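You operate a simulated robot arm through the tools that you are given. There is no shell and no other tool. Be economical: measure what you need, move in short steps, check, and stop when the job is done.

You are at the controls of a simulated robot arm. One attempt, no reset.

TASK
Brush grease on the middle of the steel disc, put the brush back and close the grease tub. Set down upright: round brush. A coat counts when it lies all over at full strength: go over it till it gets no stronger.

It is judged by the outcome, as a careful person would: the job done as asked, and still so three seconds after it is handed in. It fails if anything else is knocked over, pushed out of place, dropped, spilled or broken.

THE ROBOT
A 7-joint arm with a two-finger parallel gripper, fixed in place. Base frame: the origin is at the foot of the arm, x ahead of it, y to its left, z up; the work surface is at about z = 0.72. Lengths are in m, angles in rad, forces in N, time in s.
With the tool pointing down near the work surface it reaches from about 0.16 to 0.68 m from the base axis. Its first joint turns from -1.152 to 1.152 rad. Payload 2.4 kg.
The TCP is the grasp point between the finger pads, 0.03 m short of the fingertips. In the tool frame z runs along the fingers and y along their closing line. The gripper opens to 0.094 m. The fingers are 0.028 m wide and 0.01 m thick; the gripper's body (0.05 by 0.096 m) begins 0.055 m behind the TCP.
Orientation is that of the tool frame in the base frame, as a unit quaternion [w, x, y, z]. With the fingers straight down and closing along the base's y, the tool's x points along the base's -x, its y along +y and its z along -z.

THE INTERFACE
- The arm moves only by the tool nudge_tool. Its argument "motion" is a list of rows, each a list of 3 entries, a list of its own where there are three numbers: the shift along the base's x, y, z in units of 200 mm (1.0 is 200 mm), then the turn, a rotation vector about the base's x, y, z in units of 45 degrees (1.0 is 45 degrees), then the closure in counts, from 0 (fully open) to 255 (shut). In form: [[[x, y, z], [rx, ry, rz], jaw], ...]. A call has 1 to 20 rows; each row is the pose to reach, as a shift and turn from the pose commanded when the call began. A call with a number of a shift or a turn outside -1 to 1 is refused whole. Rows are played at 5 a second. More than 0.05 m and 0.15 rad between two rows, or a gripper value outside its range, and nothing of the call is played. Where a pose cannot be reached the arm comes as near as it can. A force on the tool above 70 N (or 10 N above the force at the start of the call, whichever is more), or a blocked arm, ends the call early, and 0.2 s more pass. The fingers move at their own pace (about 0.153 m/s each) and stop on an object; they squeeze with about 43 N. The grip force told is the motor's: it shows also when the fingers shut on nothing. Time passes only in rows, and 0.2 s behind the last, so rows that repeat a pose let the fingers close. It gives the time, the measured TCP pose, the force on the tool (base axes), the opening and the grip force at its end, in the units of the frame above (readings bear some noise), with the torque about the TCP (base axes, N m) and any sound that the robot's microphone picked up.
- Cameras (640 x 400 px; columns grow to the right, rows downward): "scene" is fixed at [0.041, 0.4769, 1.4444]; the picture's right is [-0.86, -0.51, 0.00], its down [-0.30, 0.51, -0.81] and it looks along [0.41, -0.69, -0.59] (base axes); focal length 374 px, centre (320, 200). "wrist" rides on the gripper at [0.076, 0.014, -0.103] in the tool frame; the picture's right is [-0.18, 0.98, 0.00], its down [-0.75, -0.14, -0.64] and it looks along [-0.63, -0.12, 0.77] (tool axes); focal length 243 px, centre (320, 200). There is no depth. A picture from a camera that has moved, and an enlarged one, comes with that camera's place and axes in the base frame and with its lens. The place of the scene camera against the robot may be out by one fixed shift of up to 0.025 m in any direction.
- grab_frame(camera): a new picture of that camera. No time passes.
- enlarge(camera, box): a new picture of the part [left, top, right, bottom] of that camera's present view, enlarged. No time passes.
- job_done(): hands the job in; it is judged then, once.

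Work in short steps. Places have to be worked out from the pictures, the camera data and where the tool is seen: move nearer, look again, correct. Check each grasp and each placing, and mend what went wrong. You have 120 turns and 84 pictures in all, those below and enlarged ones among them. Open the gripper and draw the arm clear of the work before you hand the job in, unless the task says otherwise; then end with one line.

The tools are called after "Request:" as a command line: name --argument value ..., lists and objects as JSON in quotes. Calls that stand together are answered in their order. nudge_tool: Moves the arm, as the interface text tells. Its arguments: {"type":"object","properties":{"motion":{"type":"array","items":{"type":"array"}}},"required":["motion"]} The other tools are called the same way: grab_frame (camera) takes a picture; enlarge (camera, box) takes an enlarged picture of a part of a camera's view; job_done () hands the job in.

At the start:

```text
time_s: 0.0
eef_pos: [0.3426, -0.0925, 1.1086]
tcp_rot: [0.0, 0.0, 1.0, 0.001]
contact_force: [-0.3, -0.4, 0.5]
torque: [0.02, 0.0, 0.01]
width: 0.0941
gripper_force: 0.1
```

scene: 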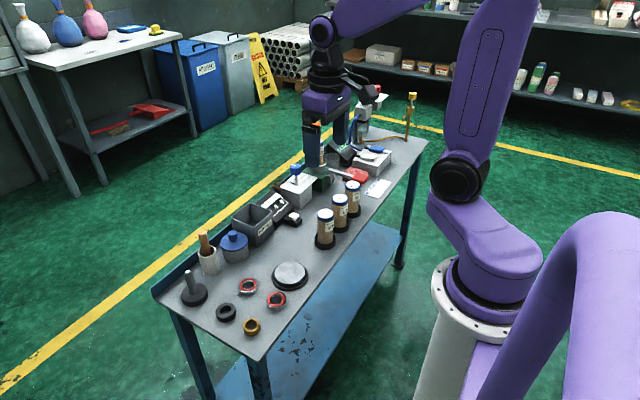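
wrist: 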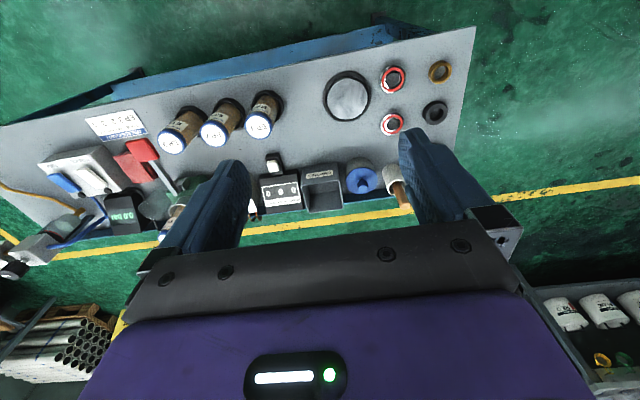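

I'll look closer at the table's left part, where the disc, the brush and the tub seem to be.

Request:
enlarge --camera "scene" --box '[140, 200, 340, 350]'

Request:
enlarge --camera "scene" --box '[250, 80, 440, 250]'

Request:
enlarge --camera "wrist" --box '[220, 40, 480, 220]'

```text
2.67 times, centred on (240, 275) of scene
camera zoom: at [0.041, 0.4769, 1.4444], right [-0.86, -0.51, 0.0], down [-0.3, 0.51, -0.81], along [0.41, -0.69, -0.59], focal length 998 px, centre (533, 0)
```

zoom: 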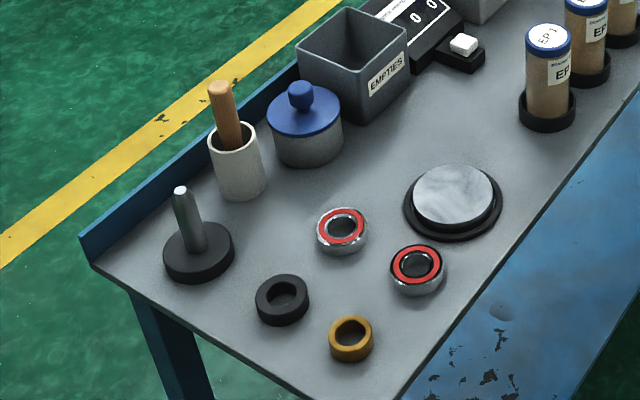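

```text
2.35 times, centred on (345, 165) of scene
camera zoom: at [0.041, 0.4769, 1.4444], right [-0.86, -0.51, 0.0], down [-0.3, 0.51, -0.81], along [0.41, -0.69, -0.59], focal length 880 px, centre (261, 282)
```

zoom: 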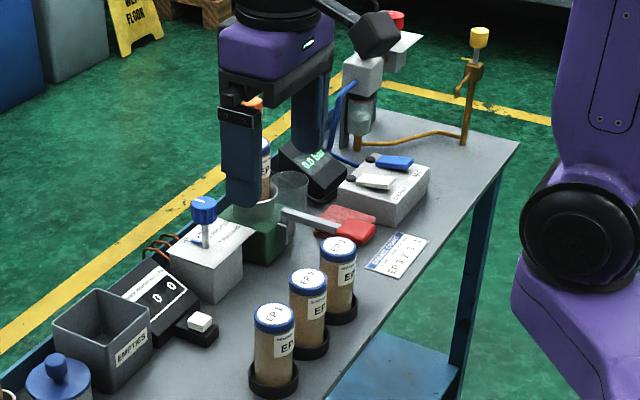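

```text
2.22 times, centred on (350, 130) of wrist
camera zoom: at [0.2681, -0.0777, 1.2111], right [0.18, 0.98, 0.0], down [0.75, -0.14, 0.64], along [0.63, -0.12, -0.77], focal length 539 px, centre (253, 356)
```

zoom: 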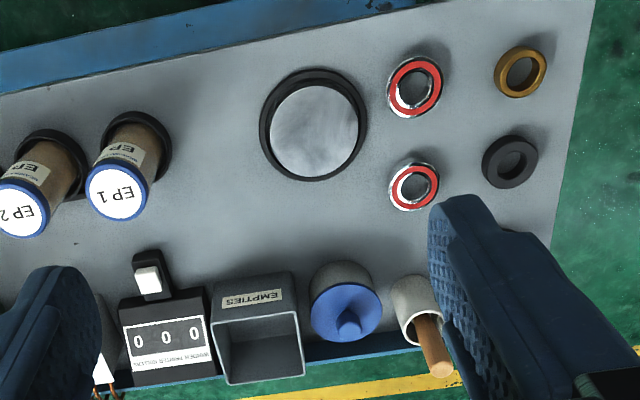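

The table's left end holds a cup with the wooden-handled brush, a blue-lidded tub and the disc. There is also a black base with a post. I'll move over the group, high up, to look closer.

Request:
nudge_tool --motion '[[[0.13, 0.1, -0.09], [0, 0, 0], 0], [[0.26, 0.2, -0.18], [0, 0, 0], 0], [[0.39, 0.3, -0.27], [0, 0, 0], 0], [[0.52, 0.4, -0.36], [0, 0, 0], 0], [[0.65, 0.5, -0.45], [0, 0, 0], 0], [[0.785, 0.61, -0.54], [0, 0, 0], 0]]'

Request:
grab_frame --camera "wrist"

Request:
grab_frame --camera "scene"

```text
time_s: 1.4
eef_pos: [0.5013, 0.0288, 1.0013]
tcp_rot: [0.0, -0.001, 1.0, 0.001]
contact_force: [-1.1, 0.0, 0.0]
torque: [0.01, 0.02, -0.02]
width: 0.0943
gripper_force: 0.0
```

```text
78 pictures are left
camera wrist: at [0.425, 0.0435, 1.1042], right [0.18, 0.98, 0.0], down [0.75, -0.14, 0.64], along [0.63, -0.12, -0.77], focal length 243 px, centre (320, 200)
```

wrist: 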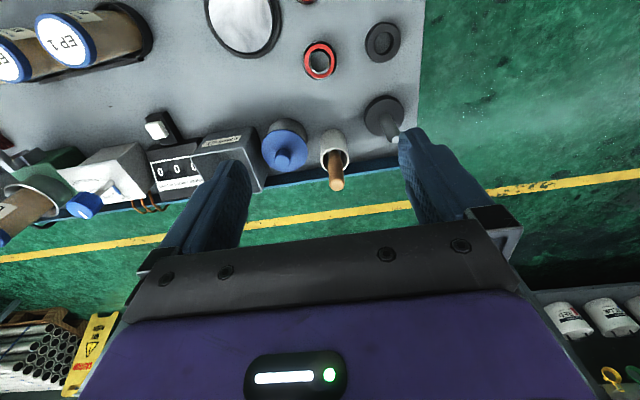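

```text
77 pictures are left
```

scene: 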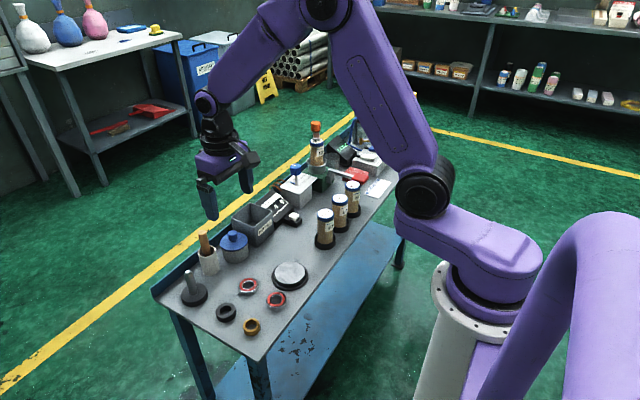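

Request:
enlarge --camera "wrist" --box '[240, 80, 440, 205]'

Request:
enlarge --camera "scene" --box '[170, 215, 270, 315]'

```text
3.20 times, centred on (340, 142) of wrist
camera zoom: at [0.425, 0.0435, 1.1042], right [0.18, 0.98, 0.0], down [0.75, -0.14, 0.64], along [0.63, -0.12, -0.77], focal length 776 px, centre (256, 384)
```

zoom: 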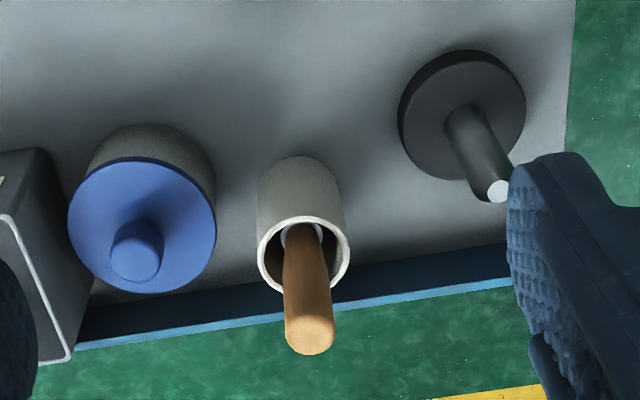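

```text
4.00 times, centred on (220, 265) of scene
camera zoom: at [0.041, 0.4769, 1.4444], right [-0.86, -0.51, 0.0], down [-0.3, 0.51, -0.81], along [0.41, -0.69, -0.59], focal length 1497 px, centre (720, -60)
```

zoom: 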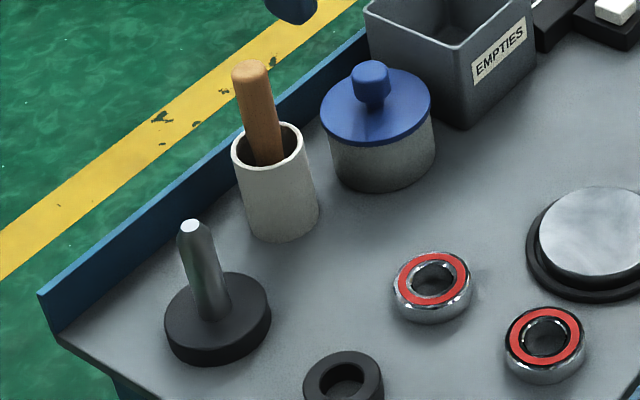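

The wooden-handled brush stands in the white cup near (0.605, 0.03). The tub knob is near (0.593, -0.044). I'll partly close the fingers and hover above the knob to fix its position.

Request:
nudge_tool --motion '[[[0.15, -0.12, -0.1], [0, 0, 0], 120], [[0.3, -0.24, -0.2], [0, 0, 0], 120], [[0.45, -0.365, -0.35], [0, 0, 0], 120], [[0.45, -0.365, -0.35], [0, 0, 0], 120]]'

Request:
grab_frame --camera "wrist"

Request:
enlarge --camera "scene" --box '[160, 160, 320, 320]'

```text
time_s: 2.4
eef_pos: [0.5885, -0.0414, 0.9326]
tcp_rot: [-0.001, 0.0, 1.0, 0.0]
contact_force: [0.3, 0.3, 0.2]
torque: [-0.02, -0.02, -0.01]
width: 0.0498
gripper_force: 0.0
```

```text
74 pictures are left
camera wrist: at [0.514, -0.0267, 1.035], right [0.18, 0.98, 0.0], down [0.75, -0.14, 0.64], along [0.63, -0.12, -0.77], focal length 243 px, centre (320, 200)
```

wrist: 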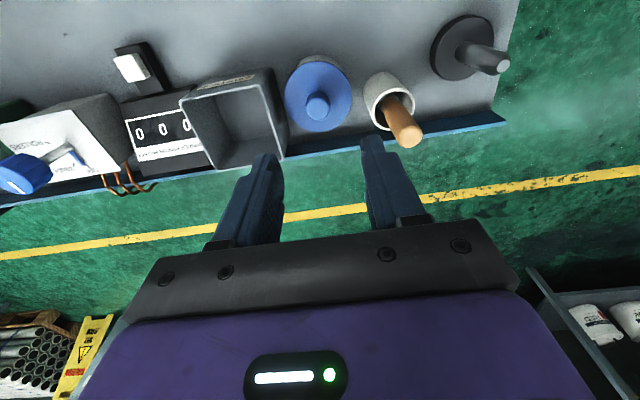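

```text
2.50 times, centred on (240, 240) of scene
camera zoom: at [0.041, 0.4769, 1.4444], right [-0.86, -0.51, 0.0], down [-0.3, 0.51, -0.81], along [0.41, -0.69, -0.59], focal length 935 px, centre (520, 100)
```

zoom: 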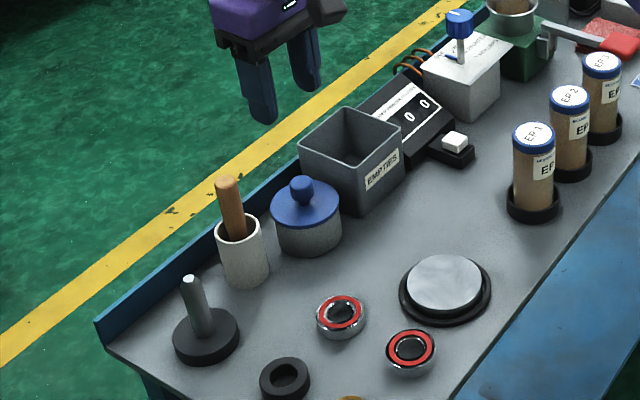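

Triangulating two views puts the knob top at about (0.585, -0.042, 0.816). I'll descend with a narrow opening to bring the fingertips around the knob, then take a look.

Request:
nudge_tool --motion '[[[-0.015, -0.003, -0.2], [0, 0, 0], 146], [[-0.015, -0.003, -0.4], [0, 0, 0], 146], [[-0.015, -0.003, -0.48], [0, 0, 0], 146]]'

Request:
grab_frame --camera "wrist"

Request:
enlarge --camera "scene" --box '[180, 190, 280, 290]'

```text
time_s: 3.2
eef_pos: [0.5864, -0.0419, 0.8361]
tcp_rot: [0.0, 0.0, 1.0, 0.0]
contact_force: [-0.1, -0.4, -1.6]
torque: [0.0, -0.01, 0.01]
width: 0.0401
gripper_force: 0.0
```

```text
72 pictures are left
camera wrist: at [0.5111, -0.0275, 0.9376], right [0.18, 0.98, 0.0], down [0.75, -0.14, 0.64], along [0.63, -0.12, -0.77], focal length 243 px, centre (320, 200)
```

wrist: 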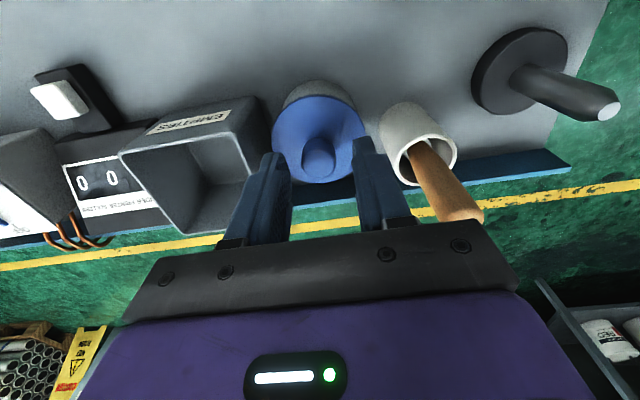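

```text
4.00 times, centred on (230, 240) of scene
camera zoom: at [0.041, 0.4769, 1.4444], right [-0.86, -0.51, 0.0], down [-0.3, 0.51, -0.81], along [0.41, -0.69, -0.59], focal length 1497 px, centre (680, 40)
```

zoom: 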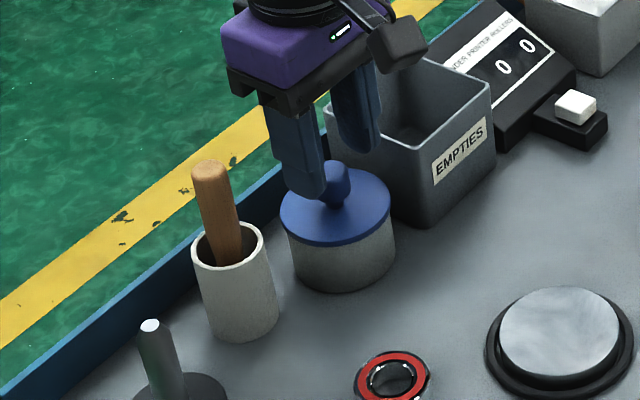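

The fingers straddle the knob at (0.584, -0.042). I'll lower 10 mm and close.

Request:
nudge_tool --motion '[[[-0.01, 0, -0.025], [0, 0, 0], 146], [[-0.01, 0, -0.05], [0, 0, 0], 146], [[-0.01, 0, -0.05], [0, 0, 0], 255], [[-0.01, 0, -0.05], [0, 0, 0], 255], [[-0.01, 0, -0.05], [0, 0, 0], 255]]'

Request:
grab_frame --camera "wrist"

```text
time_s: 4.4
eef_pos: [0.5853, -0.0432, 0.8232]
tcp_rot: [0.0, -0.001, 1.0, 0.0]
contact_force: [-0.1, -4.3, 2.9]
torque: [-0.13, -0.06, -0.04]
width: 0.0198
gripper_force: 43.4
```

```text
70 pictures are left
camera wrist: at [0.5097, -0.0286, 0.9262], right [0.18, 0.98, 0.0], down [0.75, -0.14, 0.64], along [0.63, -0.12, -0.77], focal length 243 px, centre (320, 200)
```

wrist: 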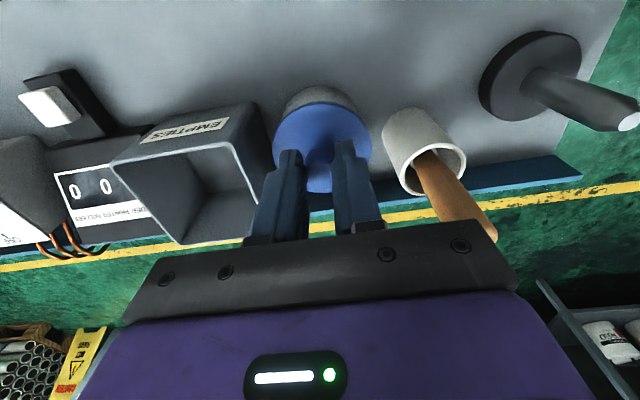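

The knob is gripped at 20 mm wide. I'll lift slowly to see whether the lid comes free.

Request:
nudge_tool --motion '[[[0, 0, 0.03], [0, 0, 0], 255], [[0, 0, 0.08], [0, 0, 0], 255], [[0, 0, 0.15], [0, 0, 0], 255]]'

Request:
enlarge --camera "scene" --box '[180, 190, 280, 290]'

```text
time_s: 5.2
eef_pos: [0.5846, -0.0441, 0.8562]
tcp_rot: [0.0, 0.0, 1.0, 0.0]
contact_force: [0.3, 0.0, 0.2]
torque: [-0.01, 0.0, 0.01]
width: 0.0198
gripper_force: 42.8
heard: snap
```

```text
4.00 times, centred on (230, 240) of scene
camera zoom: at [0.041, 0.4769, 1.4444], right [-0.86, -0.51, 0.0], down [-0.3, 0.51, -0.81], along [0.41, -0.69, -0.59], focal length 1497 px, centre (680, 40)
```

zoom: 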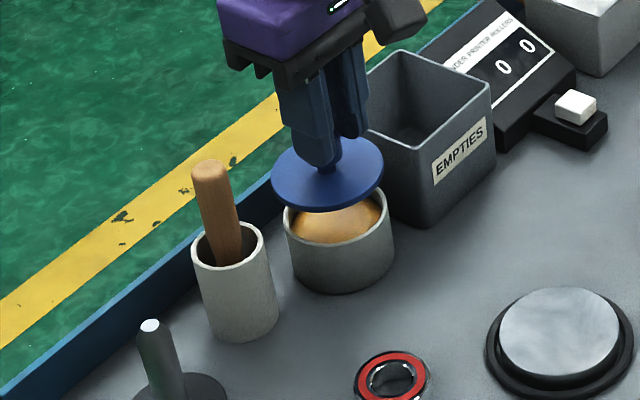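

The lid snapped off and hangs in the gripper, so closing it will need a press. I'll carry it high to the free table area near (0.485, -0.145), and look before lowering.

Request:
nudge_tool --motion '[[[0, 0, 0.2], [0, 0, 0], 255], [[0, 0, 0.37], [0, 0, 0], 255], [[-0.15, -0.15, 0.37], [0, 0, 0], 255], [[-0.3, -0.3, 0.37], [0, 0, 0], 255], [[-0.5, -0.505, 0.37], [0, 0, 0], 255], [[-0.5, -0.505, 0.2], [0, 0, 0], 255]]'

Request:
grab_frame --camera "wrist"

Request:
grab_frame --camera "scene"

```text
refused: row 5 steps farther than a row can; nothing moved
```

```text
68 pictures are left
camera wrist: at [0.5098, -0.0283, 0.9575], right [0.18, 0.98, 0.0], down [0.75, -0.14, 0.64], along [0.63, -0.12, -0.77], focal length 243 px, centre (320, 200)
```

wrist: 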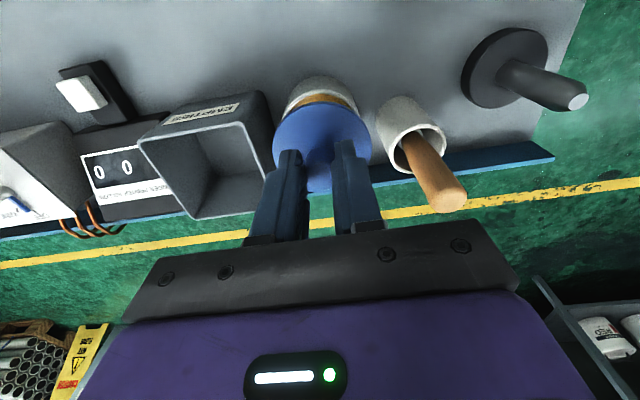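

```text
67 pictures are left
```

scene: 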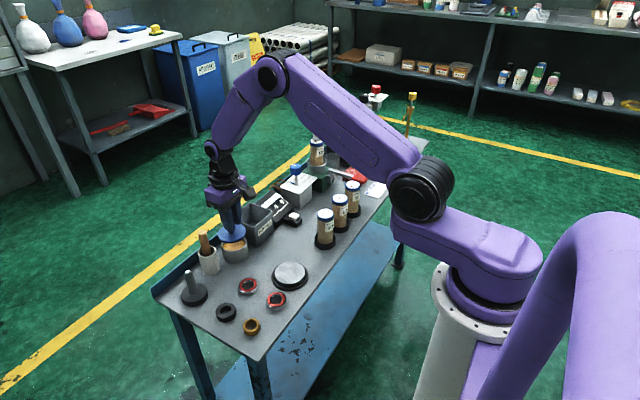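

One row stepped too far and the call was refused. I'll repeat the move with finer steps.

Request:
nudge_tool --motion '[[[0, 0, 0.2], [0, 0, 0], 255], [[0, 0, 0.37], [0, 0, 0], 255], [[-0.13, -0.13, 0.37], [0, 0, 0], 255], [[-0.26, -0.26, 0.37], [0, 0, 0], 255], [[-0.38, -0.38, 0.37], [0, 0, 0], 255], [[-0.5, -0.505, 0.37], [0, 0, 0], 255], [[-0.5, -0.505, 0.2], [0, 0, 0], 255], [[-0.5, -0.505, 0.0], [0, 0, 0], 255]]'

Request:
grab_frame --camera "wrist"

Request:
enlarge --camera "scene" --box '[160, 160, 360, 310]'

```text
time_s: 7.0
eef_pos: [0.4829, -0.1439, 0.8535]
tcp_rot: [0.0, 0.0, 1.0, 0.0]
contact_force: [0.5, -0.1, -0.4]
torque: [-0.01, 0.02, 0.03]
width: 0.0195
gripper_force: 43.1
```

```text
66 pictures are left
camera wrist: at [0.4083, -0.1285, 0.9555], right [0.18, 0.98, 0.0], down [0.75, -0.14, 0.64], along [0.63, -0.12, -0.77], focal length 243 px, centre (320, 200)
```

wrist: 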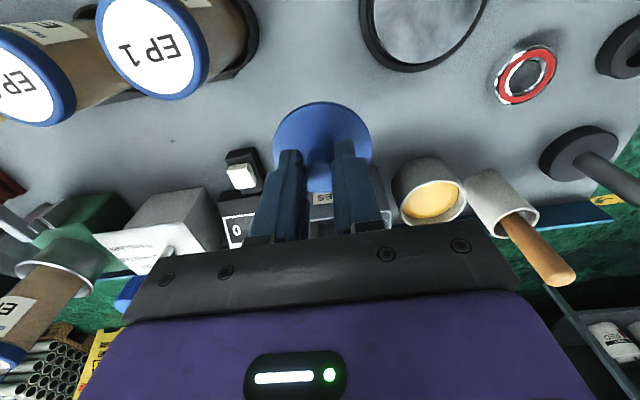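

```text
2.67 times, centred on (260, 235) of scene
camera zoom: at [0.041, 0.4769, 1.4444], right [-0.86, -0.51, 0.0], down [-0.3, 0.51, -0.81], along [0.41, -0.69, -0.59], focal length 998 px, centre (480, 107)
```

zoom: 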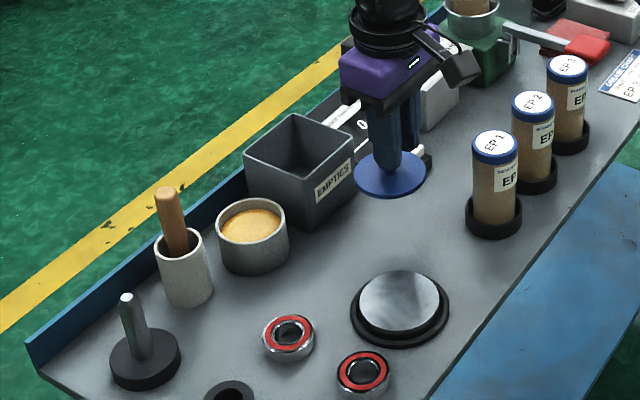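

The lid is clear of everything around it. I'll lower to just above the table.

Request:
nudge_tool --motion '[[[0, 0, -0.15], [0, 0, 0], 255], [[0, 0, -0.3], [0, 0, 0], 255], [[0, 0, -0.4], [0, 0, 0], 255], [[0, 0, -0.43], [0, 0, 0], 255]]'

Request:
enlarge --camera "scene" --box '[240, 170, 340, 270]'

```text
time_s: 8.0
eef_pos: [0.4872, -0.1479, 0.7728]
tcp_rot: [0.004, -0.001, 1.0, -0.002]
contact_force: [-11.1, 3.9, 62.9]
torque: [0.11, -0.22, 0.06]
width: 0.0209
gripper_force: 42.7
```

```text
4.00 times, centred on (290, 220) of scene
camera zoom: at [0.0397, 0.4773, 1.4443], right [-0.86, -0.51, 0.0], down [-0.3, 0.51, -0.81], along [0.41, -0.69, -0.59], focal length 1497 px, centre (440, 120)
```

zoom: 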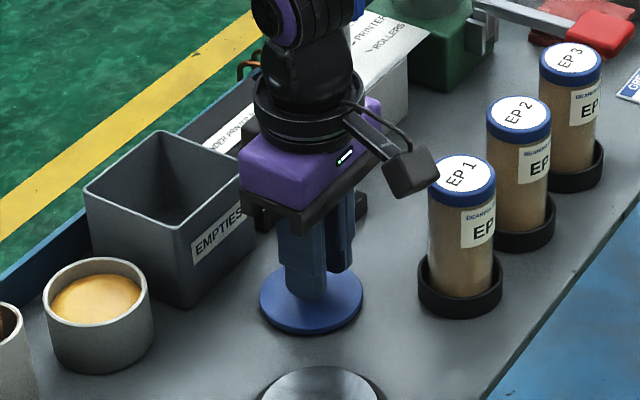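

The lid rests on the table; the force is 63 N, so I was pressing. I'll ease up about 6 mm to unload it and open slightly.

Request:
nudge_tool --motion '[[[0, 0, 0.02], [0, 0, 0], 255], [[0, 0, 0.03], [0, 0, 0], 255], [[0, 0, 0.03], [0, 0, 0], 255]]'

```text
time_s: 8.8
eef_pos: [0.4835, -0.1442, 0.7741]
tcp_rot: [-0.002, 0.0, 1.0, 0.0]
contact_force: [1.7, -0.5, 3.0]
torque: [-0.07, -0.2, -0.04]
width: 0.0203
gripper_force: 42.8
```

Unloaded. I'll release the knob and rise.

Request:
nudge_tool --motion '[[[0, 0, 0], [0, 0, 0], 140], [[0, 0, 0], [0, 0, 0], 140], [[0, 0, 0.2], [0, 0, 0], 140], [[0, 0, 0.45], [0, 0, 0], 140], [[0, 0, 0.7], [0, 0, 0], 140]]'

Request:
grab_frame --camera "wrist"

Request:
enlarge --camera "scene" --box '[160, 160, 360, 310]'

```text
time_s: 10.0
eef_pos: [0.483, -0.1472, 0.912]
tcp_rot: [0.0, 0.0, 1.0, 0.0]
contact_force: [0.4, -0.4, -0.1]
torque: [0.0, 0.01, 0.01]
width: 0.0424
gripper_force: 0.0
```

```text
63 pictures are left
camera wrist: at [0.4081, -0.1313, 1.0146], right [0.18, 0.98, 0.0], down [0.75, -0.14, 0.64], along [0.63, -0.12, -0.77], focal length 243 px, centre (320, 200)
```

wrist: 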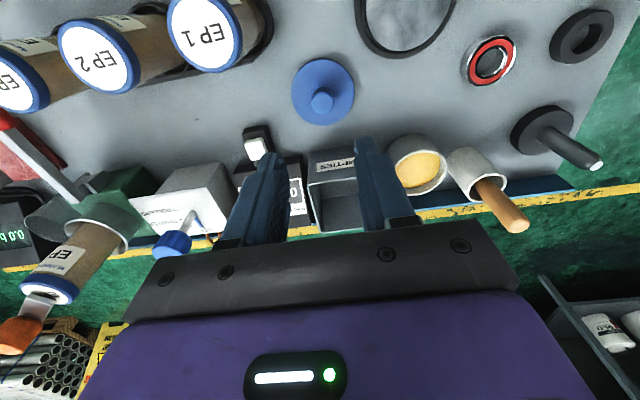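

```text
2.67 times, centred on (260, 235) of scene
camera zoom: at [0.041, 0.4769, 1.4444], right [-0.86, -0.51, 0.0], down [-0.3, 0.51, -0.81], along [0.41, -0.69, -0.59], focal length 998 px, centre (480, 107)
```

zoom: 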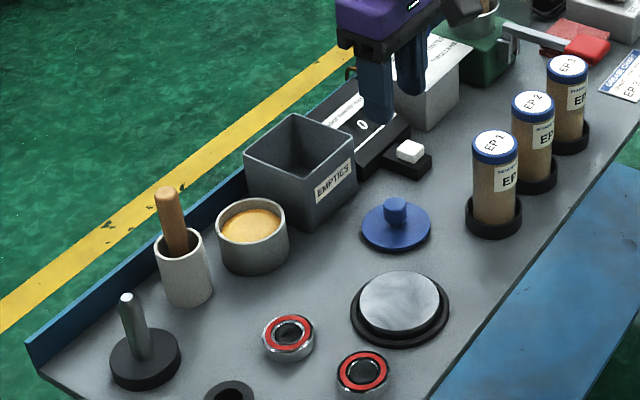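

The lid sits flat on the table. Next I'll go high over the brush handle at about (0.61, 0.029) and look.

Request:
nudge_tool --motion '[[[0, 0, 0.2], [0, 0, 0], 100], [[0.1, 0.14, 0.3], [0, 0, 0], 100], [[0.2, 0.29, 0.3], [0, 0, 0], 100], [[0.3, 0.44, 0.3], [0, 0, 0], 100], [[0.42, 0.59, 0.3], [0, 0, 0], 100], [[0.53, 0.74, 0.3], [0, 0, 0], 100], [[0.635, 0.88, 0.3], [0, 0, 0], 100], [[0.635, 0.88, 0.25], [0, 0, 0], 100]]'

Request:
grab_frame --camera "wrist"

Request:
enlarge --camera "scene" --box '[150, 190, 250, 290]'

```text
time_s: 11.8
eef_pos: [0.6115, 0.0336, 0.9647]
tcp_rot: [0.0, 0.0, 1.0, -0.001]
contact_force: [-0.1, 1.1, 0.2]
torque: [0.04, -0.02, 0.0]
width: 0.057
gripper_force: 0.0
```

```text
61 pictures are left
camera wrist: at [0.5363, 0.0486, 1.0677], right [0.18, 0.98, 0.0], down [0.75, -0.14, 0.64], along [0.63, -0.12, -0.77], focal length 243 px, centre (320, 200)
```

wrist: 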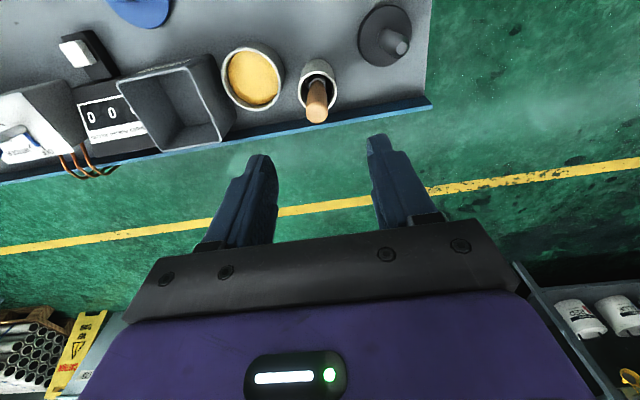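

```text
4.00 times, centred on (200, 240) of scene
camera zoom: at [0.041, 0.4769, 1.4444], right [-0.86, -0.51, 0.0], down [-0.3, 0.51, -0.81], along [0.41, -0.69, -0.59], focal length 1497 px, centre (800, 40)
```

zoom: 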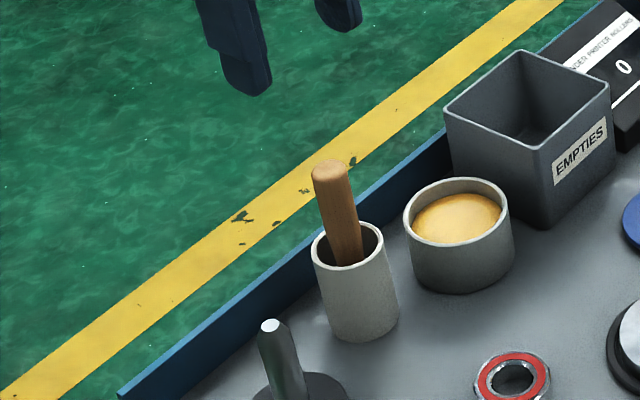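

The handle top is at about (0.615, 0.030, 0.85), near vertical. I'll descend around it and close.

Request:
nudge_tool --motion '[[[0.01, -0.017, -0.2], [0, 0, 0], 100], [[0.01, -0.017, -0.4], [0, 0, 0], 100], [[0.01, -0.017, -0.55], [0, 0, 0], 100], [[0.01, -0.017, -0.63], [0, 0, 0], 100], [[0.01, -0.017, -0.63], [0, 0, 0], 100]]'

Request:
grab_frame --camera "wrist"

Request:
enlarge --camera "scene" --box '[150, 190, 250, 290]'

```text
time_s: 13.0
eef_pos: [0.6156, 0.0305, 0.8414]
tcp_rot: [0.0, 0.0, 1.0, 0.0]
contact_force: [-0.5, -0.5, 0.0]
torque: [-0.01, 0.0, 0.01]
width: 0.0572
gripper_force: 0.0
```

```text
59 pictures are left
camera wrist: at [0.5393, 0.0444, 0.9425], right [0.18, 0.98, 0.0], down [0.75, -0.14, 0.64], along [0.63, -0.12, -0.77], focal length 243 px, centre (320, 200)
```

wrist: 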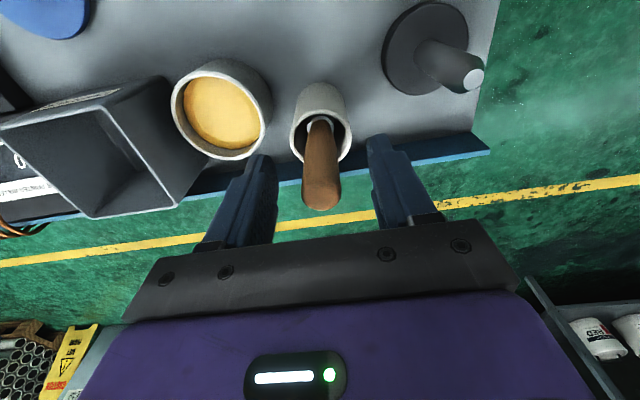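

```text
4.00 times, centred on (200, 240) of scene
camera zoom: at [0.041, 0.4769, 1.4444], right [-0.86, -0.51, 0.0], down [-0.3, 0.51, -0.81], along [0.41, -0.69, -0.59], focal length 1497 px, centre (800, 40)
```

zoom: 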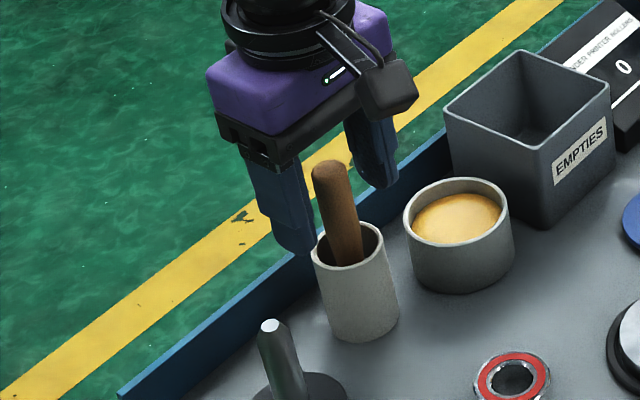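

The handle is centred between the fingers. I'll shift back 5 mm in x and close on it.

Request:
nudge_tool --motion '[[[-0.025, 0.0, -0.01], [0, 0, 0], 100], [[-0.025, 0.0, -0.01], [0, 0, 0], 255], [[-0.025, 0.0, -0.01], [0, 0, 0], 255], [[-0.025, 0.0, -0.01], [0, 0, 0], 255]]'

Request:
grab_frame --camera "wrist"

```text
time_s: 14.0
eef_pos: [0.6096, 0.0296, 0.8388]
tcp_rot: [0.0, 0.0, 1.0, 0.0]
contact_force: [0.6, 0.1, -0.3]
torque: [-0.03, 0.02, -0.01]
width: 0.0193
gripper_force: 43.0
```

```text
57 pictures are left
camera wrist: at [0.5337, 0.0438, 0.9403], right [0.18, 0.98, 0.0], down [0.75, -0.14, 0.64], along [0.63, -0.12, -0.77], focal length 243 px, centre (320, 200)
```

wrist: 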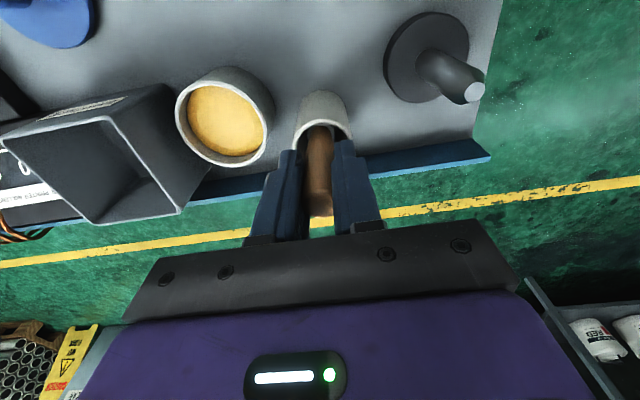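

Gripped at TCP (0.610, 0.030, 0.839), which is the pose to return to. I'll lift straight up slowly.

Request:
nudge_tool --motion '[[[0, 0, 0.1], [0, 0, 0], 255], [[0, 0, 0.25], [0, 0, 0], 255], [[0, 0, 0.4], [0, 0, 0], 255], [[0, 0, 0.6], [0, 0, 0], 255], [[0, 0, 0.7], [0, 0, 0], 255]]'

Request:
enlarge --camera "scene" --box '[150, 150, 270, 290]'

Request:
grab_frame --camera "wrist"

```text
time_s: 15.2
eef_pos: [0.609, 0.0285, 0.9759]
tcp_rot: [-0.001, -0.001, 1.0, 0.0]
contact_force: [-0.3, 0.4, -0.2]
torque: [0.01, 0.02, -0.02]
width: 0.0191
gripper_force: 43.0
```

```text
2.86 times, centred on (210, 220) of scene
camera zoom: at [0.041, 0.4769, 1.4444], right [-0.86, -0.51, 0.0], down [-0.3, 0.51, -0.81], along [0.41, -0.69, -0.59], focal length 1069 px, centre (634, 143)
```

zoom: 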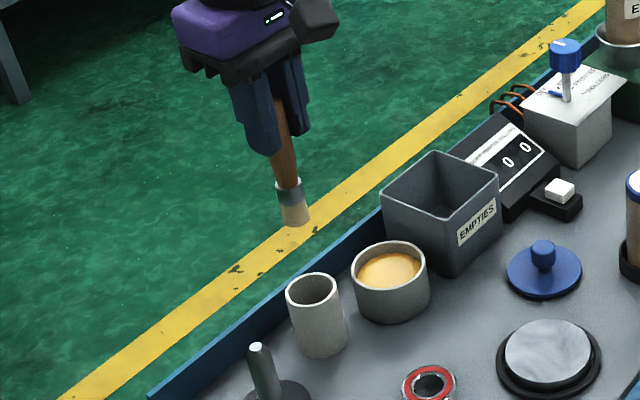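

```text
55 pictures are left
camera wrist: at [0.5327, 0.0434, 1.0785], right [0.18, 0.98, 0.0], down [0.75, -0.14, 0.64], along [0.63, -0.12, -0.77], focal length 243 px, centre (320, 200)
```

wrist: 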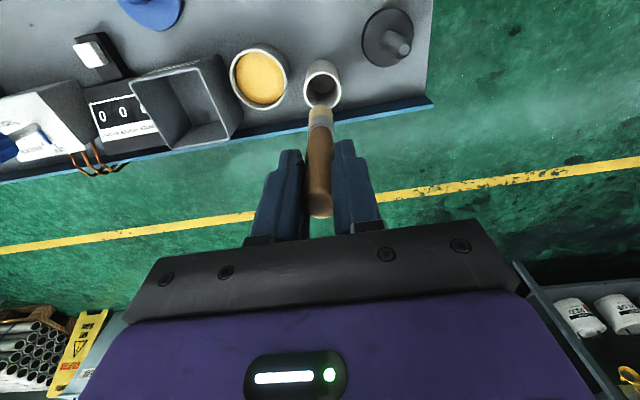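

The brush hangs nearly vertical, with its tip about 0.11 m below the TCP. I'll carry it over the tub at (0.585, -0.042) and lower towards the grease.

Request:
nudge_tool --motion '[[[-0.04, -0.12, 0], [0, 0, 0], 255], [[-0.08, -0.24, 0], [0, 0, 0], 255], [[-0.12, -0.353, 0], [0, 0, 0], 255], [[-0.12, -0.353, -0.15], [0, 0, 0], 255], [[-0.12, -0.353, -0.35], [0, 0, 0], 255], [[-0.12, -0.353, -0.43], [0, 0, 0], 255]]'

Request:
enlarge --camera "scene" --box '[180, 170, 280, 270]'

Request:
grab_frame --camera "wrist"

```text
time_s: 16.6
eef_pos: [0.5847, -0.0449, 0.8904]
tcp_rot: [-0.001, 0.0, 1.0, 0.0]
contact_force: [-0.6, -0.5, -0.5]
torque: [0.01, 0.01, -0.02]
width: 0.0193
gripper_force: 42.8
```

```text
4.00 times, centred on (230, 220) of scene
camera zoom: at [0.041, 0.4769, 1.4444], right [-0.86, -0.51, 0.0], down [-0.3, 0.51, -0.81], along [0.41, -0.69, -0.59], focal length 1497 px, centre (680, 120)
```

zoom: 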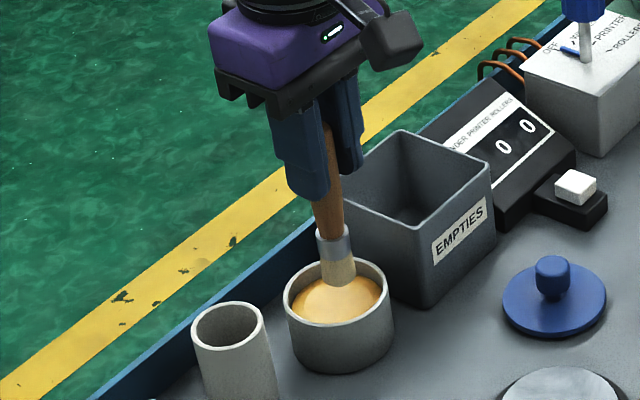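

```text
53 pictures are left
camera wrist: at [0.5098, -0.0302, 0.992], right [0.18, 0.98, 0.0], down [0.75, -0.14, 0.64], along [0.63, -0.12, -0.77], focal length 243 px, centre (320, 200)
```

wrist: 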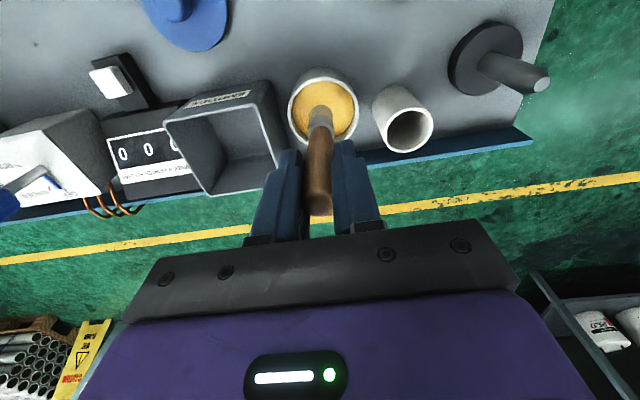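

The tip is over the middle of the grease. I'll dip down in small steps, 22 mm in all.

Request:
nudge_tool --motion '[[[0, 0, -0.04], [0, 0, 0], 255], [[0, 0, -0.08], [0, 0, 0], 255], [[0, 0, -0.11], [0, 0, 0], 255], [[0, 0, -0.11], [0, 0, 0], 255]]'

Request:
enlarge --camera "scene" --box '[180, 170, 280, 270]'

```text
time_s: 17.6
eef_pos: [0.5858, -0.0451, 0.8682]
tcp_rot: [0.001, 0.0, 1.0, 0.0]
contact_force: [-7.3, 0.8, 24.1]
torque: [0.14, 0.69, 0.03]
width: 0.0192
gripper_force: 43.0
```

```text
4.00 times, centred on (230, 220) of scene
camera zoom: at [0.0403, 0.477, 1.4444], right [-0.86, -0.51, 0.0], down [-0.3, 0.51, -0.81], along [0.41, -0.69, -0.59], focal length 1497 px, centre (680, 120)
```

zoom: 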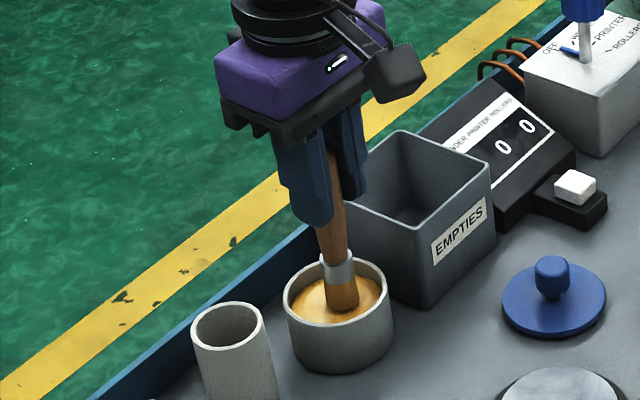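

Contact came at 24 N, and the bristles have taken the grease colour. I'll lift out gently and check the load.

Request:
nudge_tool --motion '[[[0, 0, 0.02], [0, 0, 0], 255], [[0, 0, 0.1], [0, 0, 0], 255], [[0, 0, 0.25], [0, 0, 0], 255], [[0, 0, 0.4], [0, 0, 0], 255]]'

Request:
enlarge --camera "scene" --box '[180, 150, 340, 310]'

Request:
grab_frame --camera "wrist"

```text
time_s: 18.6
eef_pos: [0.5881, -0.0414, 0.9486]
tcp_rot: [0.0, 0.0, 1.0, 0.0]
contact_force: [0.8, -0.7, 0.5]
torque: [0.03, 0.02, 0.04]
width: 0.0193
gripper_force: 43.0
```

```text
2.50 times, centred on (260, 230) of scene
camera zoom: at [0.041, 0.4769, 1.4444], right [-0.86, -0.51, 0.0], down [-0.3, 0.51, -0.81], along [0.41, -0.69, -0.59], focal length 935 px, centre (470, 125)
```

zoom: 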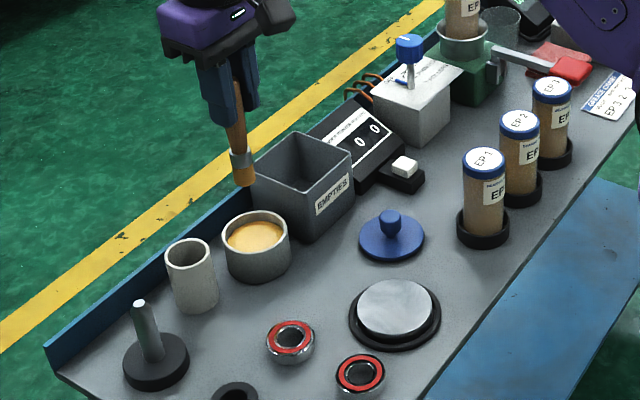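

```text
50 pictures are left
camera wrist: at [0.5136, -0.0275, 1.0506], right [0.18, 0.98, 0.0], down [0.75, -0.14, 0.64], along [0.63, -0.12, -0.77], focal length 243 px, centre (320, 200)
```

wrist: 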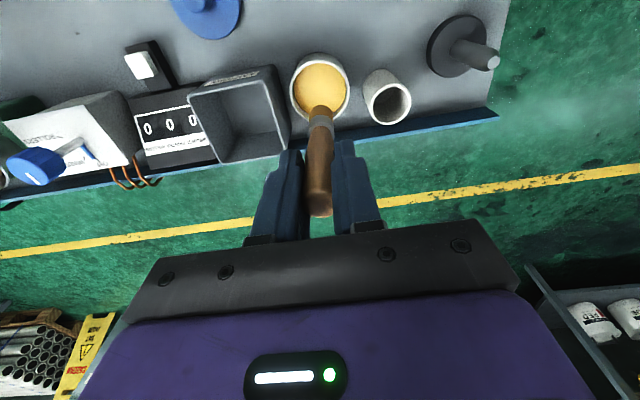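

The bristles are loaded. I'll carry the brush to the disc at about (0.42, -0.055), staying high, and look.

Request:
nudge_tool --motion '[[[-0.21, -0.02, 0], [0, 0, 0], 255], [[-0.42, -0.04, 0], [0, 0, 0], 255], [[-0.63, -0.06, 0], [0, 0, 0], 255], [[-0.84, -0.068, 0], [0, 0, 0], 255], [[-0.84, -0.068, -0.15], [0, 0, 0], 255]]'

Request:
grab_frame --camera "wrist"

Request:
enlarge --camera "scene" --box '[220, 180, 340, 300]'

```text
time_s: 19.8
eef_pos: [0.4168, -0.0557, 0.9193]
tcp_rot: [0.0, 0.0, 1.0, 0.0]
contact_force: [-0.4, 1.1, -1.1]
torque: [-0.03, 0.01, 0.0]
width: 0.0193
gripper_force: 43.2
```

```text
49 pictures are left
camera wrist: at [0.3418, -0.0413, 1.0218], right [0.18, 0.98, 0.0], down [0.75, -0.14, 0.64], along [0.63, -0.12, -0.77], focal length 243 px, centre (320, 200)
```

wrist: 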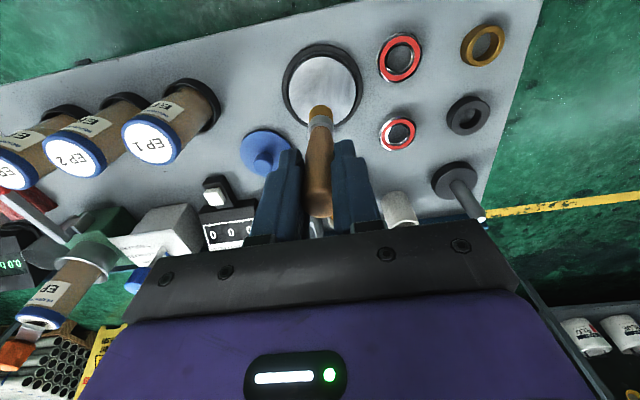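

```text
3.33 times, centred on (280, 240) of scene
camera zoom: at [0.0409, 0.4769, 1.4444], right [-0.86, -0.51, 0.0], down [-0.3, 0.51, -0.81], along [0.41, -0.69, -0.59], focal length 1247 px, centre (453, 67)
```

zoom: 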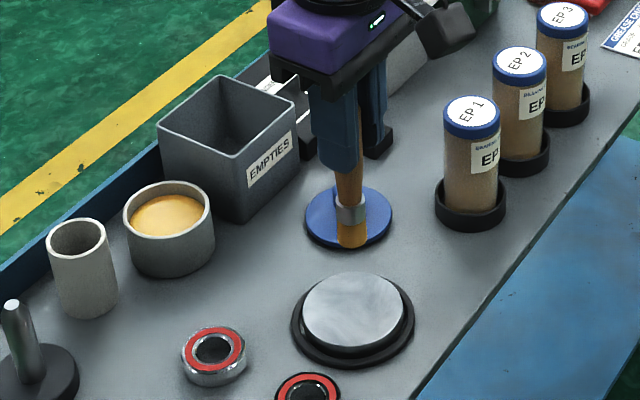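

The disc centre is at (0.418, -0.054). I'll lower towards the surface, stopping just above the expected contact.

Request:
nudge_tool --motion '[[[0.006, 0.008, -0.15], [0, 0, 0], 255], [[0.006, 0.008, -0.25], [0, 0, 0], 255], [[0.006, 0.008, -0.29], [0, 0, 0], 255]]'

Request:
enlarge --camera "scene" --box '[230, 200, 330, 300]'

```text
time_s: 20.6
eef_pos: [0.4207, -0.0532, 0.8592]
tcp_rot: [0.0, -0.001, 1.0, 0.0]
contact_force: [0.3, 0.3, -0.7]
torque: [-0.01, -0.04, 0.01]
width: 0.0192
gripper_force: 42.8
```

```text
4.00 times, centred on (280, 250) of scene
camera zoom: at [0.041, 0.4769, 1.4444], right [-0.86, -0.51, 0.0], down [-0.3, 0.51, -0.81], along [0.41, -0.69, -0.59], focal length 1497 px, centre (480, 0)
```

zoom: 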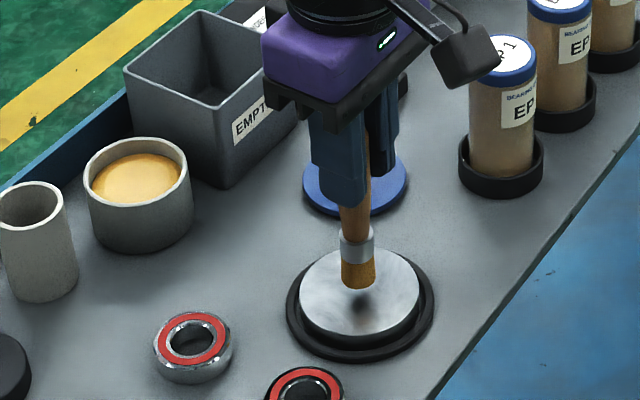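

The tip is still above the disc with no force. I'll lower in small steps.

Request:
nudge_tool --motion '[[[-0.01, 0, -0.02], [0, 0, 0], 255], [[-0.01, 0, -0.04], [0, 0, 0], 255], [[-0.01, 0, -0.04], [0, 0, 0], 255]]'

Request:
enlarge --camera "scene" --box '[230, 200, 330, 300]'

```text
time_s: 21.4
eef_pos: [0.4171, -0.0545, 0.8516]
tcp_rot: [0.0, 0.001, 1.0, 0.0]
contact_force: [0.0, 0.0, -0.3]
torque: [0.01, 0.0, -0.01]
width: 0.0192
gripper_force: 43.2
```

```text
4.00 times, centred on (280, 250) of scene
camera zoom: at [0.041, 0.4769, 1.4444], right [-0.86, -0.51, 0.0], down [-0.3, 0.51, -0.81], along [0.41, -0.69, -0.59], focal length 1497 px, centre (480, 0)
```

zoom: 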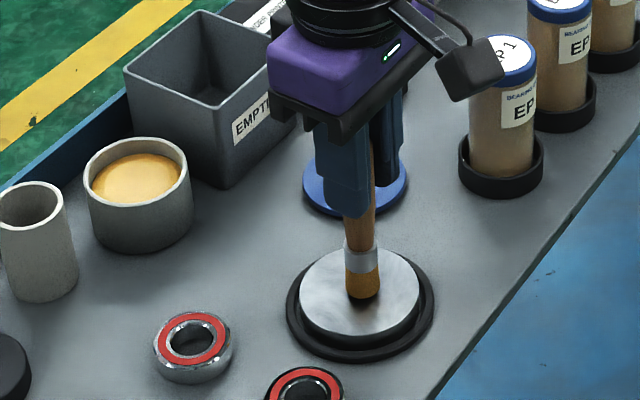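

Request:
nudge_tool --motion '[[[0, 0, -0.015], [0, 0, 0], 255], [[0, 0, -0.03], [0, 0, 0], 255], [[0, 0, -0.03], [0, 0, 0], 255]]'

```text
time_s: 22.2
eef_pos: [0.4165, -0.0543, 0.8467]
tcp_rot: [0.004, -0.001, 1.0, -0.001]
contact_force: [0.8, 2.2, 42.8]
torque: [0.21, -0.35, 0.01]
width: 0.0187
gripper_force: 43.0
```

Contact shows 43 N, too much. I'll ease off about 3 mm and draw a small circle of 12 mm radius around the middle.

Request:
nudge_tool --motion '[[[0, 0, 0.012], [0, 0, 0], 255], [[0.03, 0, 0.012], [0, 0, 0], 255], [[0.06, 0, 0.012], [0, 0, 0], 255], [[0.042, 0.042, 0.012], [0, 0, 0], 255], [[0, 0.06, 0.012], [0, 0, 0], 255], [[-0.042, 0.042, 0.012], [0, 0, 0], 255], [[-0.06, 0, 0.012], [0, 0, 0], 255], [[-0.042, -0.042, 0.012], [0, 0, 0], 255], [[0, -0.06, 0.012], [0, 0, 0], 255], [[0.042, -0.042, 0.012], [0, 0, 0], 255], [[0.06, 0, 0.012], [0, 0, 0], 255], [[0, 0, 0.012], [0, 0, 0], 255]]'

Request:
enlarge --camera "scene" --box '[230, 200, 330, 300]'

```text
time_s: 24.8
eef_pos: [0.4166, -0.0556, 0.8497]
tcp_rot: [-0.001, 0.0, 1.0, 0.0]
contact_force: [0.3, -0.3, -0.5]
torque: [-0.03, 0.01, 0.02]
width: 0.0194
gripper_force: 43.1
```

```text
4.00 times, centred on (280, 250) of scene
camera zoom: at [0.041, 0.4769, 1.4444], right [-0.86, -0.51, 0.0], down [-0.3, 0.51, -0.81], along [0.41, -0.69, -0.59], focal length 1497 px, centre (480, 0)
```

zoom: 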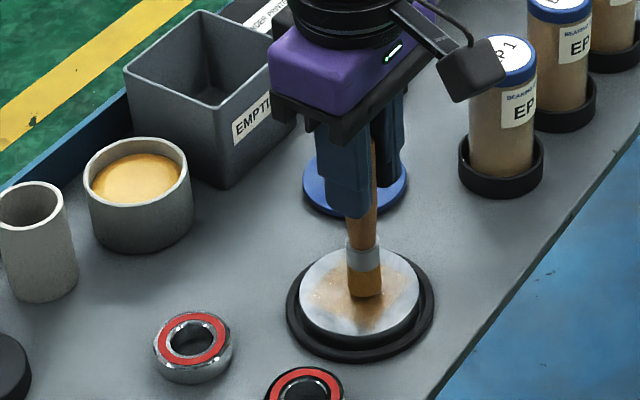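

A thin coat has started, but contact is light at this height. I'll lower 2 mm and go round at radii of 7 and 15 mm.

Request:
nudge_tool --motion '[[[0.0, 0, -0.01], [0, 0, 0], 255], [[0.035, 0, -0.01], [0, 0, 0], 255], [[0.018, 0.03, -0.01], [0, 0, 0], 255], [[-0.018, 0.03, -0.01], [0, 0, 0], 255], [[-0.035, 0, -0.01], [0, 0, 0], 255], [[-0.018, -0.03, -0.01], [0, 0, 0], 255], [[0.018, -0.03, -0.01], [0, 0, 0], 255], [[0.075, 0, -0.01], [0, 0, 0], 255], [[0.065, 0.037, -0.01], [0, 0, 0], 255], [[0.037, 0.065, -0.01], [0, 0, 0], 255], [[0, 0.075, -0.01], [0, 0, 0], 255], [[-0.037, 0.065, -0.01], [0, 0, 0], 255], [[-0.065, 0.037, -0.01], [0, 0, 0], 255], [[-0.075, 0, -0.01], [0, 0, 0], 255], [[-0.065, -0.037, -0.01], [0, 0, 0], 255], [[-0.037, -0.065, -0.01], [0, 0, 0], 255], [[0, -0.075, -0.01], [0, 0, 0], 255], [[0.037, -0.065, -0.01], [0, 0, 0], 255], [[0.065, -0.037, -0.01], [0, 0, 0], 255], [[0.075, 0, -0.01], [0, 0, 0], 255]]'

Request:
enlarge --camera "scene" --box '[230, 200, 330, 300]'

```text
time_s: 29.0
eef_pos: [0.4337, -0.0567, 0.8468]
tcp_rot: [0.002, -0.001, 1.0, 0.0]
contact_force: [0.4, -6.0, 15.3]
torque: [-0.61, -0.1, -0.02]
width: 0.019
gripper_force: 42.9
```

```text
4.00 times, centred on (280, 250) of scene
camera zoom: at [0.0408, 0.4768, 1.4444], right [-0.86, -0.51, 0.0], down [-0.3, 0.51, -0.81], along [0.41, -0.69, -0.59], focal length 1497 px, centre (480, 0)
```

zoom: 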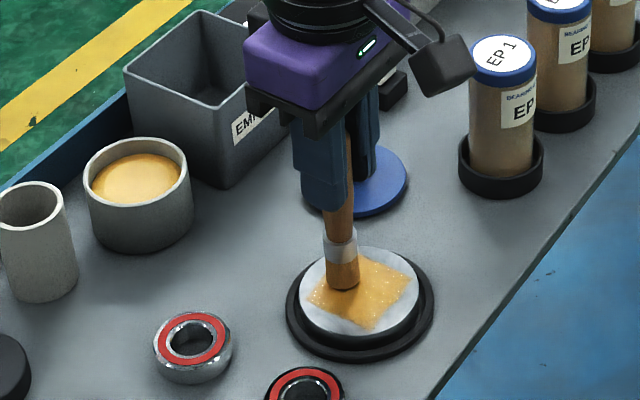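

The coat shows as a square patch of about ±24 mm in the middle of the disc, still grainy. I'll raster over the whole square at the same pressure.

Request:
nudge_tool --motion '[[[0.023, 0, 0], [0, 0, 0], 255], [[0.023, 0.095, 0], [0, 0, 0], 255], [[0.023, 0, 0], [0, 0, 0], 255], [[0.023, -0.095, 0], [0, 0, 0], 255], [[-0.025, -0.095, 0], [0, 0, 0], 255], [[-0.025, 0, 0], [0, 0, 0], 255], [[-0.025, 0.095, 0], [0, 0, 0], 255], [[-0.072, 0.095, 0], [0, 0, 0], 255], [[-0.072, 0, 0], [0, 0, 0], 255], [[-0.072, -0.095, 0], [0, 0, 0], 255], [[-0.12, -0.095, 0], [0, 0, 0], 255], [[-0.12, 0, 0], [0, 0, 0], 255], [[-0.12, 0.095, 0], [0, 0, 0], 255], [[-0.167, 0.095, 0], [0, 0, 0], 255], [[-0.167, 0, 0], [0, 0, 0], 255], [[-0.167, -0.095, 0], [0, 0, 0], 255], [[-0.167, 0, 0], [0, 0, 0], 255], [[-0.167, 0.095, 0], [0, 0, 0], 255]]'

Request:
enlarge --camera "scene" --box '[240, 210, 330, 300]'

```text
time_s: 32.8
eef_pos: [0.3962, -0.0353, 0.8464]
tcp_rot: [0.0, 0.0, 1.0, 0.0]
contact_force: [0.5, -1.5, 3.7]
torque: [-0.16, -0.01, -0.01]
width: 0.019
gripper_force: 42.9
```

```text
4.44 times, centred on (285, 255) of scene
camera zoom: at [0.0409, 0.4768, 1.4444], right [-0.86, -0.51, 0.0], down [-0.3, 0.51, -0.81], along [0.41, -0.69, -0.59], focal length 1663 px, centre (476, -44)
```

zoom: 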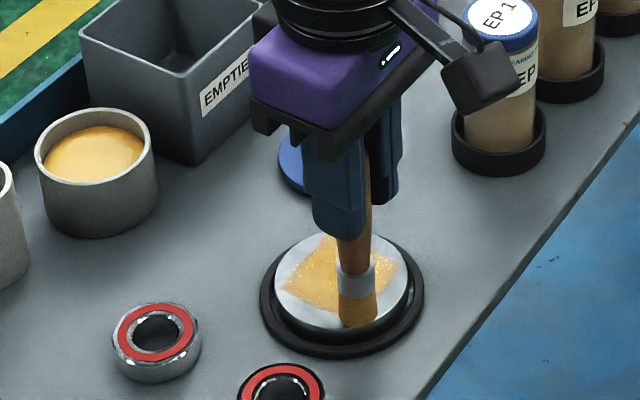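

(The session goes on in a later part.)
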